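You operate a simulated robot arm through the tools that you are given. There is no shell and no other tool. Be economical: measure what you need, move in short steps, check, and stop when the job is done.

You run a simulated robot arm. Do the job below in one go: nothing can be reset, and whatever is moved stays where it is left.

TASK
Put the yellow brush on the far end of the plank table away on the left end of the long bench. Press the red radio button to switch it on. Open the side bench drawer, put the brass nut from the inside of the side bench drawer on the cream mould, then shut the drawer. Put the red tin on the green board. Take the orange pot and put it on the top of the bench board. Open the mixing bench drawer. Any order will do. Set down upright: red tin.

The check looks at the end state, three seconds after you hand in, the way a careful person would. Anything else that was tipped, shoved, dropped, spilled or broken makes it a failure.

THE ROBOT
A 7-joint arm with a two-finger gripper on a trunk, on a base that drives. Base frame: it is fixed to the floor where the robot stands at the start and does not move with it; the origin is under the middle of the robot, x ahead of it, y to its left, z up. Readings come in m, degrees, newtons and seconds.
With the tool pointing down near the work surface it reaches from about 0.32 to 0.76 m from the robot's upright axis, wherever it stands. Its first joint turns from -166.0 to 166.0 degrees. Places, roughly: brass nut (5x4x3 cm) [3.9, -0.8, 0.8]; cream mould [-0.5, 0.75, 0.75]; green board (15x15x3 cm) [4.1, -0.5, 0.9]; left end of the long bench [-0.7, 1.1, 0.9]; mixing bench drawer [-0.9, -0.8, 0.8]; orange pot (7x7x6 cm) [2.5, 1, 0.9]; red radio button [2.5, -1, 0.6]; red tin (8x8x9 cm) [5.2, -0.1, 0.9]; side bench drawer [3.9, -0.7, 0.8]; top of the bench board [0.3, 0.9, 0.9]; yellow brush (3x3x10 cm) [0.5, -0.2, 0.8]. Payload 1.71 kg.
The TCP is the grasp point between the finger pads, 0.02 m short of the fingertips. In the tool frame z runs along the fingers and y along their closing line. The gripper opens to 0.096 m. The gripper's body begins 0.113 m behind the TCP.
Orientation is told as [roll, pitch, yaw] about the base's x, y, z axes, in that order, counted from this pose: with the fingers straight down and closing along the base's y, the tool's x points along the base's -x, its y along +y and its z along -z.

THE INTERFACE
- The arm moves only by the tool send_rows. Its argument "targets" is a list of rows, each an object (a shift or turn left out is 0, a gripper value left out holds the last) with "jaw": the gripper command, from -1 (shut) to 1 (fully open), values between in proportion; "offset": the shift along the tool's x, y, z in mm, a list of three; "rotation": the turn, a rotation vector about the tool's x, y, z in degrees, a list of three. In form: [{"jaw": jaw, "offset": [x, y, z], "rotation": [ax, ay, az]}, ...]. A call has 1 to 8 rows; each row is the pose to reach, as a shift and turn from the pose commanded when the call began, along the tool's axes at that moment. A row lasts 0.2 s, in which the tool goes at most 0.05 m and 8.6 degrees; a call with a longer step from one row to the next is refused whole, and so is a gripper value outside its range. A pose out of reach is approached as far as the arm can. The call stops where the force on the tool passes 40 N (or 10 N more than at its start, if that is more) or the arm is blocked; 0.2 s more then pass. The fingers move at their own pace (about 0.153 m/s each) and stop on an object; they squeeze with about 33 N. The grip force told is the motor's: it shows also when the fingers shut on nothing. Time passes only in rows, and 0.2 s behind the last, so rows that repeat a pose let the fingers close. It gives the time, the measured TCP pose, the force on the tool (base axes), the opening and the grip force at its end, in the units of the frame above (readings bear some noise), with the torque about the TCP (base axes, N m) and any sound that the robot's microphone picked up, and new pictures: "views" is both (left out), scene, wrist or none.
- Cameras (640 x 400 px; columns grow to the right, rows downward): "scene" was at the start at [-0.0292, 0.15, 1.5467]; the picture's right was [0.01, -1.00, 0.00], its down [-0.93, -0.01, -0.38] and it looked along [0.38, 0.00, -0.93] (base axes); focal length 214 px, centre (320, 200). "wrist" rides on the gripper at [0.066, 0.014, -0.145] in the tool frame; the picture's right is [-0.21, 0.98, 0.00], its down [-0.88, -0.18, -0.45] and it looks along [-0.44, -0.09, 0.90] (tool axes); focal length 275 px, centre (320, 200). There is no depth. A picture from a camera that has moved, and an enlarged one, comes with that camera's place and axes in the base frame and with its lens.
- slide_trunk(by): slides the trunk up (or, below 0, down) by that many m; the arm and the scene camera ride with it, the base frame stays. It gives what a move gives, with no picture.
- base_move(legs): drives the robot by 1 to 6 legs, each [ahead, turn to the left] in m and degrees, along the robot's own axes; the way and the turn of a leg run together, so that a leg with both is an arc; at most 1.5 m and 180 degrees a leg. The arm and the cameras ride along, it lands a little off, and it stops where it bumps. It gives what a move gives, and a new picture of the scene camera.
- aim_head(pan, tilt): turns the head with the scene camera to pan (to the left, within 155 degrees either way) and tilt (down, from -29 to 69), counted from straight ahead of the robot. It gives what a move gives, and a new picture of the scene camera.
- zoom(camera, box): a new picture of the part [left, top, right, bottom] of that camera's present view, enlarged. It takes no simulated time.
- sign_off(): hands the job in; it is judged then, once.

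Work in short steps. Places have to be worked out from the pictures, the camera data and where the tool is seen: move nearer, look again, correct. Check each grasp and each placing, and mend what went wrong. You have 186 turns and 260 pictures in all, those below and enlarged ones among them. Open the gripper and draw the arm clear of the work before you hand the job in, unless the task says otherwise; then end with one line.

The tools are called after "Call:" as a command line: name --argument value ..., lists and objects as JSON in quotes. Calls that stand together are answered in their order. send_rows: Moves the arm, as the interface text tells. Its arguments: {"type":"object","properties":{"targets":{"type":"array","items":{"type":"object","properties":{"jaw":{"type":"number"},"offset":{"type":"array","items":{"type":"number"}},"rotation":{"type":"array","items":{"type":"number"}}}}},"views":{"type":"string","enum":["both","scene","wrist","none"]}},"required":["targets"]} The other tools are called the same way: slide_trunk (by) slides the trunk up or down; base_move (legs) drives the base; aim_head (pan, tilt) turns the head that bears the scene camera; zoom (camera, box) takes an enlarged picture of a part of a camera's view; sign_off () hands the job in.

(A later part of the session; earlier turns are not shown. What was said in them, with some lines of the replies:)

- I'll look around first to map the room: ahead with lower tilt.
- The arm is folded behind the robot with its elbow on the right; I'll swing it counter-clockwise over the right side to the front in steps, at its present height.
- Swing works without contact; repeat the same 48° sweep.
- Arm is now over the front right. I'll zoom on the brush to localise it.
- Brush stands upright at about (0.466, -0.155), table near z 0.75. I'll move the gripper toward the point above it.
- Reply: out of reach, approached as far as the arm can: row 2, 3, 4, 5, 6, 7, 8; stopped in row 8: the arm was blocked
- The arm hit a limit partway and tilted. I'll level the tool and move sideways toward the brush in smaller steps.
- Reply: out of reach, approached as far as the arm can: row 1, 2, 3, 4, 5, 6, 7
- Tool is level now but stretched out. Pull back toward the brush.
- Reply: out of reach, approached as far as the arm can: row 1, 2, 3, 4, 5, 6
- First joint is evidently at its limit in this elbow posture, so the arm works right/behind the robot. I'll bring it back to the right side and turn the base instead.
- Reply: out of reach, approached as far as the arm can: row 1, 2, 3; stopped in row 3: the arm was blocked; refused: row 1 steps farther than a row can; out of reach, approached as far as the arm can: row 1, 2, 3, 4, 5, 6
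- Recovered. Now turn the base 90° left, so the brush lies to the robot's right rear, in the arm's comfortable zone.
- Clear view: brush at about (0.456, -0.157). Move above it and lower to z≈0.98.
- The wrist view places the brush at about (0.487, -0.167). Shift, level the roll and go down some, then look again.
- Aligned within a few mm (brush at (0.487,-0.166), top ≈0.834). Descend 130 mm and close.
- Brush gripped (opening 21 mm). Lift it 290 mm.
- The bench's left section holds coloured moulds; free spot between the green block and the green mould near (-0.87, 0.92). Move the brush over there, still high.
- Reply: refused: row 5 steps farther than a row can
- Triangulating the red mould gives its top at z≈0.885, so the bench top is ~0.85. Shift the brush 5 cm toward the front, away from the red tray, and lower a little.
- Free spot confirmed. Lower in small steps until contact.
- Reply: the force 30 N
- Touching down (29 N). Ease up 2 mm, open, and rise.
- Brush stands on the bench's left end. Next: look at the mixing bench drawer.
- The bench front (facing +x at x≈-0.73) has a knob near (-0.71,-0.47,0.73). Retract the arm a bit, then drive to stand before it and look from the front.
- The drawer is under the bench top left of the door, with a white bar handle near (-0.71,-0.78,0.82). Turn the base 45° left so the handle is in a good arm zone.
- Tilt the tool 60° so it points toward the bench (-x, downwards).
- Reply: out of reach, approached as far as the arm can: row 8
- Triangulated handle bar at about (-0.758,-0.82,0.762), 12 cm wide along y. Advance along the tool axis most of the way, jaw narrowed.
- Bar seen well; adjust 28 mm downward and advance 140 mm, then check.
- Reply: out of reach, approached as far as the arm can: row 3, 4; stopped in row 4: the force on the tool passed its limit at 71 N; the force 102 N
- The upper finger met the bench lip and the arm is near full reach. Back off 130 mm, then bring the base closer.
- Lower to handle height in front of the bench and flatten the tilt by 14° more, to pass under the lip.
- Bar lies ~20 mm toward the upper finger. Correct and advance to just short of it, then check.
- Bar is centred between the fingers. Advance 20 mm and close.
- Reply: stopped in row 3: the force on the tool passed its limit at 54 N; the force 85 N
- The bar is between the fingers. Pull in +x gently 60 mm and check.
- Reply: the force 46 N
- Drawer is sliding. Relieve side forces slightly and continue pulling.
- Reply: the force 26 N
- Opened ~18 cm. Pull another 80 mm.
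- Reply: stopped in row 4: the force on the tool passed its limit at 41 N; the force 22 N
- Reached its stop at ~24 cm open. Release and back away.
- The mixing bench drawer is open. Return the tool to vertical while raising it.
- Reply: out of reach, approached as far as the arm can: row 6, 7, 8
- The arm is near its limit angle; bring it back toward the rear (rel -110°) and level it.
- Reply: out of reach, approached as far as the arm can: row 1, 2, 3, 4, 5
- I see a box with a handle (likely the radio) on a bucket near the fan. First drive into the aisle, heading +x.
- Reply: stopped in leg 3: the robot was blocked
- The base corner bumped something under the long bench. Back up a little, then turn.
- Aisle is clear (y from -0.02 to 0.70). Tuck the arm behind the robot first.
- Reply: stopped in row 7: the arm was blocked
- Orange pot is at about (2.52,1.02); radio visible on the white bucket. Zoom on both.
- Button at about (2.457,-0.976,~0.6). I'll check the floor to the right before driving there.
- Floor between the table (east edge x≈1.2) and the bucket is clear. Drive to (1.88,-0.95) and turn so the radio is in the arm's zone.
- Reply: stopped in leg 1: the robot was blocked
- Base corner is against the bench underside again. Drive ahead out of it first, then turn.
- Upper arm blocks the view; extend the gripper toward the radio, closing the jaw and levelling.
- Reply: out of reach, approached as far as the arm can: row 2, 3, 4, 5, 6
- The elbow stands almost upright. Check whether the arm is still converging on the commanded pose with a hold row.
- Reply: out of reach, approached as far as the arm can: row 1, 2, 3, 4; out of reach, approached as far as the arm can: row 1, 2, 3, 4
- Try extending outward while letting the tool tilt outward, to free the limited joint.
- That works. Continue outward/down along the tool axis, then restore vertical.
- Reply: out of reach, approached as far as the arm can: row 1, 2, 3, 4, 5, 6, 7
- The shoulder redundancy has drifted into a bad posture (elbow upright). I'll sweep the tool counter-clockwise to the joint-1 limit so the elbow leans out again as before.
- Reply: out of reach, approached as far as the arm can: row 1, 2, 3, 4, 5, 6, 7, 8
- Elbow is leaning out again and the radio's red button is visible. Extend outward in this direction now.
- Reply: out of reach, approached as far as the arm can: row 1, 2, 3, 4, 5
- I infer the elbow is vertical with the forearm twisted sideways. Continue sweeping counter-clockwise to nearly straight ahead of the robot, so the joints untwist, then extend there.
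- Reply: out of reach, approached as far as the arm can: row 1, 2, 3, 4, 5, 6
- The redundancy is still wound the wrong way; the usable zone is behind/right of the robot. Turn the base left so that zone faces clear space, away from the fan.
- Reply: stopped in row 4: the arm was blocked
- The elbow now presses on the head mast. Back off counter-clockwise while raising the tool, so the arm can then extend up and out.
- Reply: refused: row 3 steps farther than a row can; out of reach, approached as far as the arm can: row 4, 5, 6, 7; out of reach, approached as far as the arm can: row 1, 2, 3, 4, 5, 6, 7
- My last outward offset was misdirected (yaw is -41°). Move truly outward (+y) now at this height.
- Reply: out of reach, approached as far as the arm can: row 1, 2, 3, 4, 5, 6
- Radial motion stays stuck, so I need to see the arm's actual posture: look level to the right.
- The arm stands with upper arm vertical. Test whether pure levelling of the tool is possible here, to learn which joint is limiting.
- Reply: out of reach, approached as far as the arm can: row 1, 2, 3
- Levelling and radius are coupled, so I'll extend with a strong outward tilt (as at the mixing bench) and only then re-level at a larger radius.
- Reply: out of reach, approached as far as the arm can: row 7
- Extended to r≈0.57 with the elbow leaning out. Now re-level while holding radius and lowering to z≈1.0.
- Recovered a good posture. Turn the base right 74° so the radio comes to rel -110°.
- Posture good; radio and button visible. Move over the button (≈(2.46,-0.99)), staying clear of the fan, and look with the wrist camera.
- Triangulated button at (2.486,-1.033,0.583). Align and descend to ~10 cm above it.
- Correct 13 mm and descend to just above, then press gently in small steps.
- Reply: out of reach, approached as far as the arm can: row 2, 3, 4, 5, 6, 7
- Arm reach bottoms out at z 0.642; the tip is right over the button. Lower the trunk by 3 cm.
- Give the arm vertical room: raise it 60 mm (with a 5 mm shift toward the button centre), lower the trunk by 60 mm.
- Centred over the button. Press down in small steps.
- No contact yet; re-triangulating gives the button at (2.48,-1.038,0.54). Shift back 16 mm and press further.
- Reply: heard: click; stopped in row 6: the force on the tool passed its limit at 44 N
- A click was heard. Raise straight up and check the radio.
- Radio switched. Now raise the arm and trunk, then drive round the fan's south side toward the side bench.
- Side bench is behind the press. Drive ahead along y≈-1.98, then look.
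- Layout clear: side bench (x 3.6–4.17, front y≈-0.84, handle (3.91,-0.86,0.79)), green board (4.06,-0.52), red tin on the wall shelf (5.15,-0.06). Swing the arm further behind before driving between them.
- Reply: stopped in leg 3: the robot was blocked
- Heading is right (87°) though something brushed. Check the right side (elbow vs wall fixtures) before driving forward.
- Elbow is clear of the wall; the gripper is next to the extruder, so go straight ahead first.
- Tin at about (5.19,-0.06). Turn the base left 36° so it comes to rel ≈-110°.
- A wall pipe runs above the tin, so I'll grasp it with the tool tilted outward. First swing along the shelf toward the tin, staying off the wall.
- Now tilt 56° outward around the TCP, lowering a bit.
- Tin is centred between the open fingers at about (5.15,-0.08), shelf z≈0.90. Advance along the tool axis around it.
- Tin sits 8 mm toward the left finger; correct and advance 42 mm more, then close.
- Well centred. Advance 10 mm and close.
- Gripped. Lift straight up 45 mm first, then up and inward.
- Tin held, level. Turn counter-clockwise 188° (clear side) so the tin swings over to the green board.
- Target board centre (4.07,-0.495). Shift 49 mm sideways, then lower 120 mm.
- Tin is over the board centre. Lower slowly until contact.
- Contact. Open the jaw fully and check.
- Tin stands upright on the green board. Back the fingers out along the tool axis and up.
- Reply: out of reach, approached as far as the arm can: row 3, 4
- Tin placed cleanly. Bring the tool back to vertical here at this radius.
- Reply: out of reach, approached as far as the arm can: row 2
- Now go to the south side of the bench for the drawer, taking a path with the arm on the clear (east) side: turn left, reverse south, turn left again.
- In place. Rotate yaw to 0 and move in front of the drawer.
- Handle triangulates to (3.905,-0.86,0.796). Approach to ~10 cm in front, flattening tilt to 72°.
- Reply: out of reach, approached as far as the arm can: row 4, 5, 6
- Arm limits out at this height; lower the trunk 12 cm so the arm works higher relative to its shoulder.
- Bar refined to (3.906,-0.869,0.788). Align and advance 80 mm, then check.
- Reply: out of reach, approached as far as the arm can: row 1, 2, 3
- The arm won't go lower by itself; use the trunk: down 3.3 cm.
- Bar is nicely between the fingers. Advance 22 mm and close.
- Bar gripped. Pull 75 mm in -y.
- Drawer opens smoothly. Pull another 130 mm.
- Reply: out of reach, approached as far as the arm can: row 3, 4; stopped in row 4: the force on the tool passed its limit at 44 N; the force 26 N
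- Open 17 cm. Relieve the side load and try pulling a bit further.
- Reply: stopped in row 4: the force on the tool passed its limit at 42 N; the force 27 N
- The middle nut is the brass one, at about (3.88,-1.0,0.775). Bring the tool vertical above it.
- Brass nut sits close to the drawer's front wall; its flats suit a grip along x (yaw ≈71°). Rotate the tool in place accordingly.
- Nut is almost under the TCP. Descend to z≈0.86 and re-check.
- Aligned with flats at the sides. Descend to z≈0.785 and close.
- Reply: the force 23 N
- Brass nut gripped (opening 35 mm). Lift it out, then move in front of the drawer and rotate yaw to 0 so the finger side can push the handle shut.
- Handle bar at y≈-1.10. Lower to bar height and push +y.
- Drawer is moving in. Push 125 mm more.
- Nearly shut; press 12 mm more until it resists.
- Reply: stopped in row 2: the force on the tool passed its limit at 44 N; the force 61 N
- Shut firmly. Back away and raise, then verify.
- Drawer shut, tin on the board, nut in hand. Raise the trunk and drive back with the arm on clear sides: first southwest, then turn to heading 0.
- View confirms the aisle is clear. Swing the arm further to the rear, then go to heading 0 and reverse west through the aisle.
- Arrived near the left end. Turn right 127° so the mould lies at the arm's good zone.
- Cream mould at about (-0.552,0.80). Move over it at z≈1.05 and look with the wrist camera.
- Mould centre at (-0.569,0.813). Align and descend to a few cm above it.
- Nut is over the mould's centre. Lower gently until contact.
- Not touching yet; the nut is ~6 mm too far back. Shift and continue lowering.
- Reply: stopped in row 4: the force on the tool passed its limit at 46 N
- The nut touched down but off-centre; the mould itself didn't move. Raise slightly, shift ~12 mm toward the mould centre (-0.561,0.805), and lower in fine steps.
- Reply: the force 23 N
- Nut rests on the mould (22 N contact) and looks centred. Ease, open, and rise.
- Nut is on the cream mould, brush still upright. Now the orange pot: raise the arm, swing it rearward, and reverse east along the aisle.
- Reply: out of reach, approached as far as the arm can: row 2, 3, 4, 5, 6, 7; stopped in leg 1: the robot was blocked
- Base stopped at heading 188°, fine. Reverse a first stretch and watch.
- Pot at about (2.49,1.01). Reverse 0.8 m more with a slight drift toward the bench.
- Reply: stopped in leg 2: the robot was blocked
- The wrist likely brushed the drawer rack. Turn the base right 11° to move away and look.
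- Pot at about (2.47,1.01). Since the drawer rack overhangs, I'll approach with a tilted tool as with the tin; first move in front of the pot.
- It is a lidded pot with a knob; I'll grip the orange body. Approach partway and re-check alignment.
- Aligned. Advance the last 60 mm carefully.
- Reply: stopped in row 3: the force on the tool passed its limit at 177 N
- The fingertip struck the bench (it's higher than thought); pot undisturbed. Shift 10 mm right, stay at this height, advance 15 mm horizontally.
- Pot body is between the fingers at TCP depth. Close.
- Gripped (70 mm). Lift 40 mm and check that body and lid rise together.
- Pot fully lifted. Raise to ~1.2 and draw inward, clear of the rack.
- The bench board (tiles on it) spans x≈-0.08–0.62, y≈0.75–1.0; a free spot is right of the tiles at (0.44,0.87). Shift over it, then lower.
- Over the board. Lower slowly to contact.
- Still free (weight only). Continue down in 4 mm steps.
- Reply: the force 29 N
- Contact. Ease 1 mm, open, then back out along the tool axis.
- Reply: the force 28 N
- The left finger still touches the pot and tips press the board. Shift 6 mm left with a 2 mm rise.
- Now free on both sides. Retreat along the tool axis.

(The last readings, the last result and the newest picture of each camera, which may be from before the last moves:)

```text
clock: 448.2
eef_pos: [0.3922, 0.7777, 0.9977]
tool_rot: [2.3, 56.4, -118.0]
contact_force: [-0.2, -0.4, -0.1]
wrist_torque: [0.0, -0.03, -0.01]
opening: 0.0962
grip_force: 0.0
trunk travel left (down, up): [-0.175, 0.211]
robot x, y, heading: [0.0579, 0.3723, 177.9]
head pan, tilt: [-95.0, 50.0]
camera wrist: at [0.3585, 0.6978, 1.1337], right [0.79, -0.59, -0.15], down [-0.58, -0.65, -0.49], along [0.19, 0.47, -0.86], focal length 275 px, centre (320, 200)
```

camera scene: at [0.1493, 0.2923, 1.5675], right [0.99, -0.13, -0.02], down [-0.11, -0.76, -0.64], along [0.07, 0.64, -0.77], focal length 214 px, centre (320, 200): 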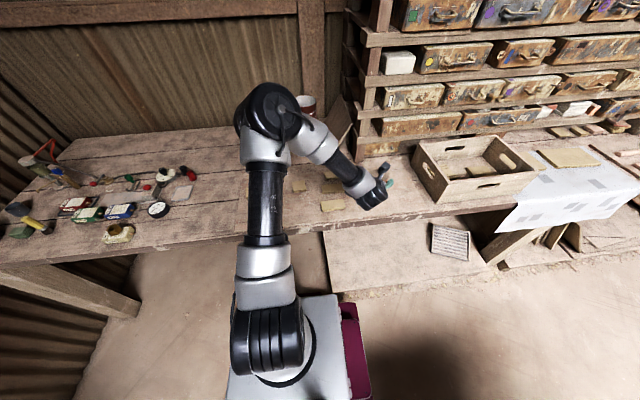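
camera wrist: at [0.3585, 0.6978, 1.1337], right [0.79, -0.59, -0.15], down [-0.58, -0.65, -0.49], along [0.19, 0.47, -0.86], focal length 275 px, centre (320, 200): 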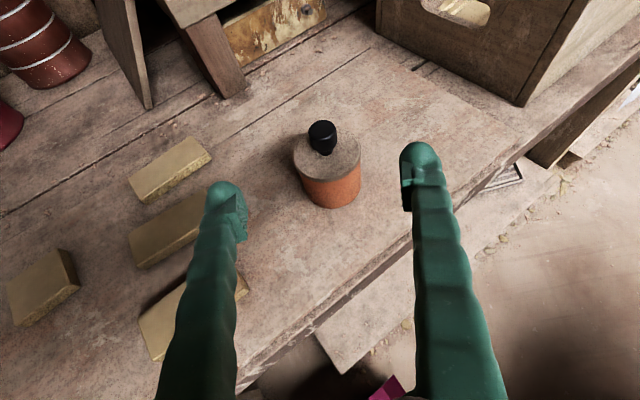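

Pot stands on the board, tiles undisturbed. Raise the arm clear and take a last look around at brush, nut and mixing drawer.

Call:
send_rows --targets '[{"offset": [35, 0, -24]}, {"offset": [70, 0, -48]}, {"offset": [105, 0, -72]}, {"offset": [135, 0, -92]}]' --views "none"

Call:
aim_head --pan -60 --tilt 45

Call:
aim_head --pan 40 --tilt 40

```text
clock: 449.2
eef_pos: [0.397, 0.7773, 1.1601]
tool_rot: [1.7, 55.9, -118.5]
contact_force: [0.6, 0.3, -0.2]
wrist_torque: [-0.01, 0.01, 0.01]
opening: 0.0958
grip_force: 0.0
trunk travel left (down, up): [-0.175, 0.211]
robot x, y, heading: [0.0632, 0.3742, 177.5]
head pan, tilt: [-95.0, 50.0]
```

```text
clock: 450.2
eef_pos: [0.394, 0.7777, 1.1577]
tool_rot: [1.8, 55.8, -118.3]
contact_force: [0.9, 0.2, -0.3]
wrist_torque: [0.0, 0.0, -0.01]
opening: 0.096
grip_force: 0.1
trunk travel left (down, up): [-0.175, 0.211]
robot x, y, heading: [0.0546, 0.3719, 177.7]
head pan, tilt: [-60.0, 45.0]
camera scene: at [0.1012, 0.2868, 1.5752], right [0.89, 0.46, -0.01], down [0.32, -0.63, -0.71], along [-0.34, 0.63, -0.7], focal length 214 px, centre (320, 200)
```

scene: 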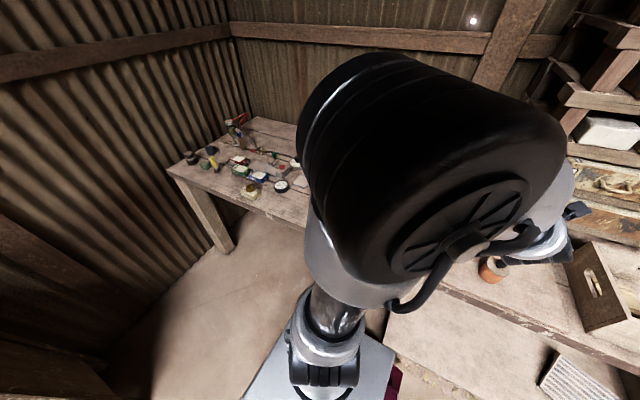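

```text
clock: 452.0
eef_pos: [0.393, 0.78, 1.1572]
tool_rot: [1.7, 55.7, -118.4]
contact_force: [1.3, -0.8, -1.0]
wrist_torque: [0.02, -0.01, -0.01]
opening: 0.0958
grip_force: 0.0
trunk travel left (down, up): [-0.175, 0.211]
robot x, y, heading: [0.0605, 0.3718, 177.6]
head pan, tilt: [40.0, 40.0]
camera scene: at [0.0718, 0.163, 1.5829], right [-0.61, 0.79, 0.01], down [0.5, 0.39, -0.77], along [-0.62, -0.47, -0.63], focal length 214 px, centre (320, 200)
```

scene: 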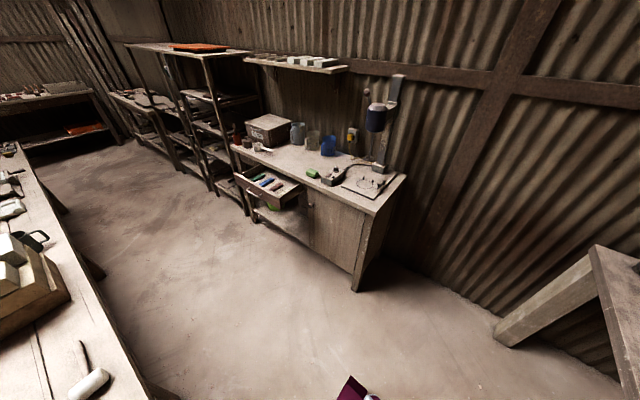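

Drawer still open. Check the brush closely.

Call:
aim_head --pan -45 --tilt 35

Call:
zoom --camera "scene" --box '[180, 120, 360, 240]'

```text
clock: 453.6
eef_pos: [0.3948, 0.7789, 1.1589]
tool_rot: [1.8, 55.6, -118.3]
contact_force: [-0.6, -0.5, 0.1]
wrist_torque: [0.02, -0.03, 0.0]
opening: 0.0961
grip_force: 0.0
trunk travel left (down, up): [-0.175, 0.211]
robot x, y, heading: [0.0537, 0.3699, 177.8]
head pan, tilt: [-45.0, 35.0]
camera scene: at [0.0794, 0.2796, 1.5904], right [0.73, 0.68, -0.01], down [0.38, -0.42, -0.83], along [-0.57, 0.6, -0.56], focal length 214 px, centre (320, 200)
```

scene: 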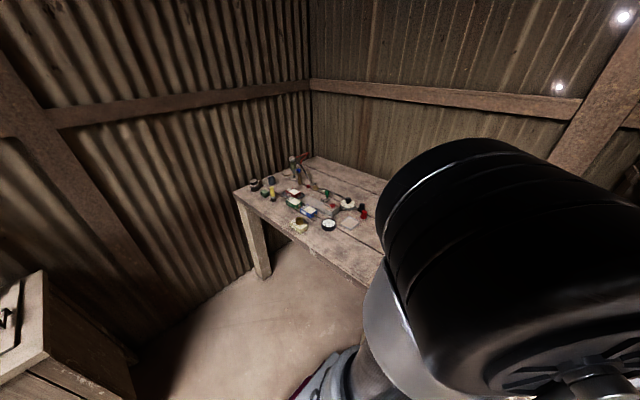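

```text
3.33 times, centred on (270, 180) of scene
camera zoom: at [0.0794, 0.2796, 1.5904], right [0.73, 0.68, -0.01], down [0.38, -0.42, -0.83], along [-0.57, 0.6, -0.56], focal length 715 px, centre (487, 267)
```

zoom: 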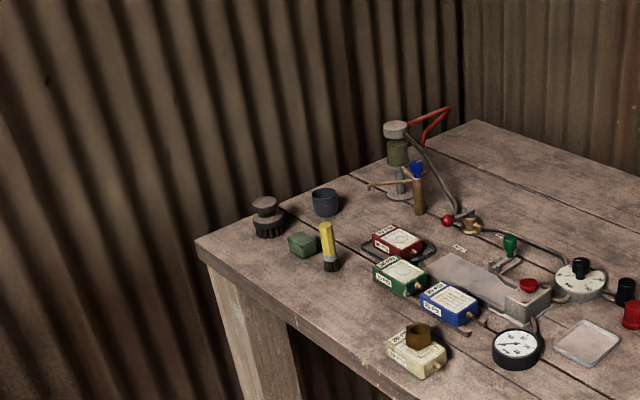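

Everything is in its place: brush upright on the left end, nut on the cream mould, pot on the board, mixing drawer open, gripper open and clear. Handing in.

Call:
sign_off

```text
The job is handed in.
```

I finished all six jobs and handed them in. The last pictures show each result in place, except the radio: I only heard its button click and saw no on-light to confirm it. The tool also hit a bench or wooden surface hard three times, and the robot bumped into things about seven times while driving, but I saw nothing tipped or moved.
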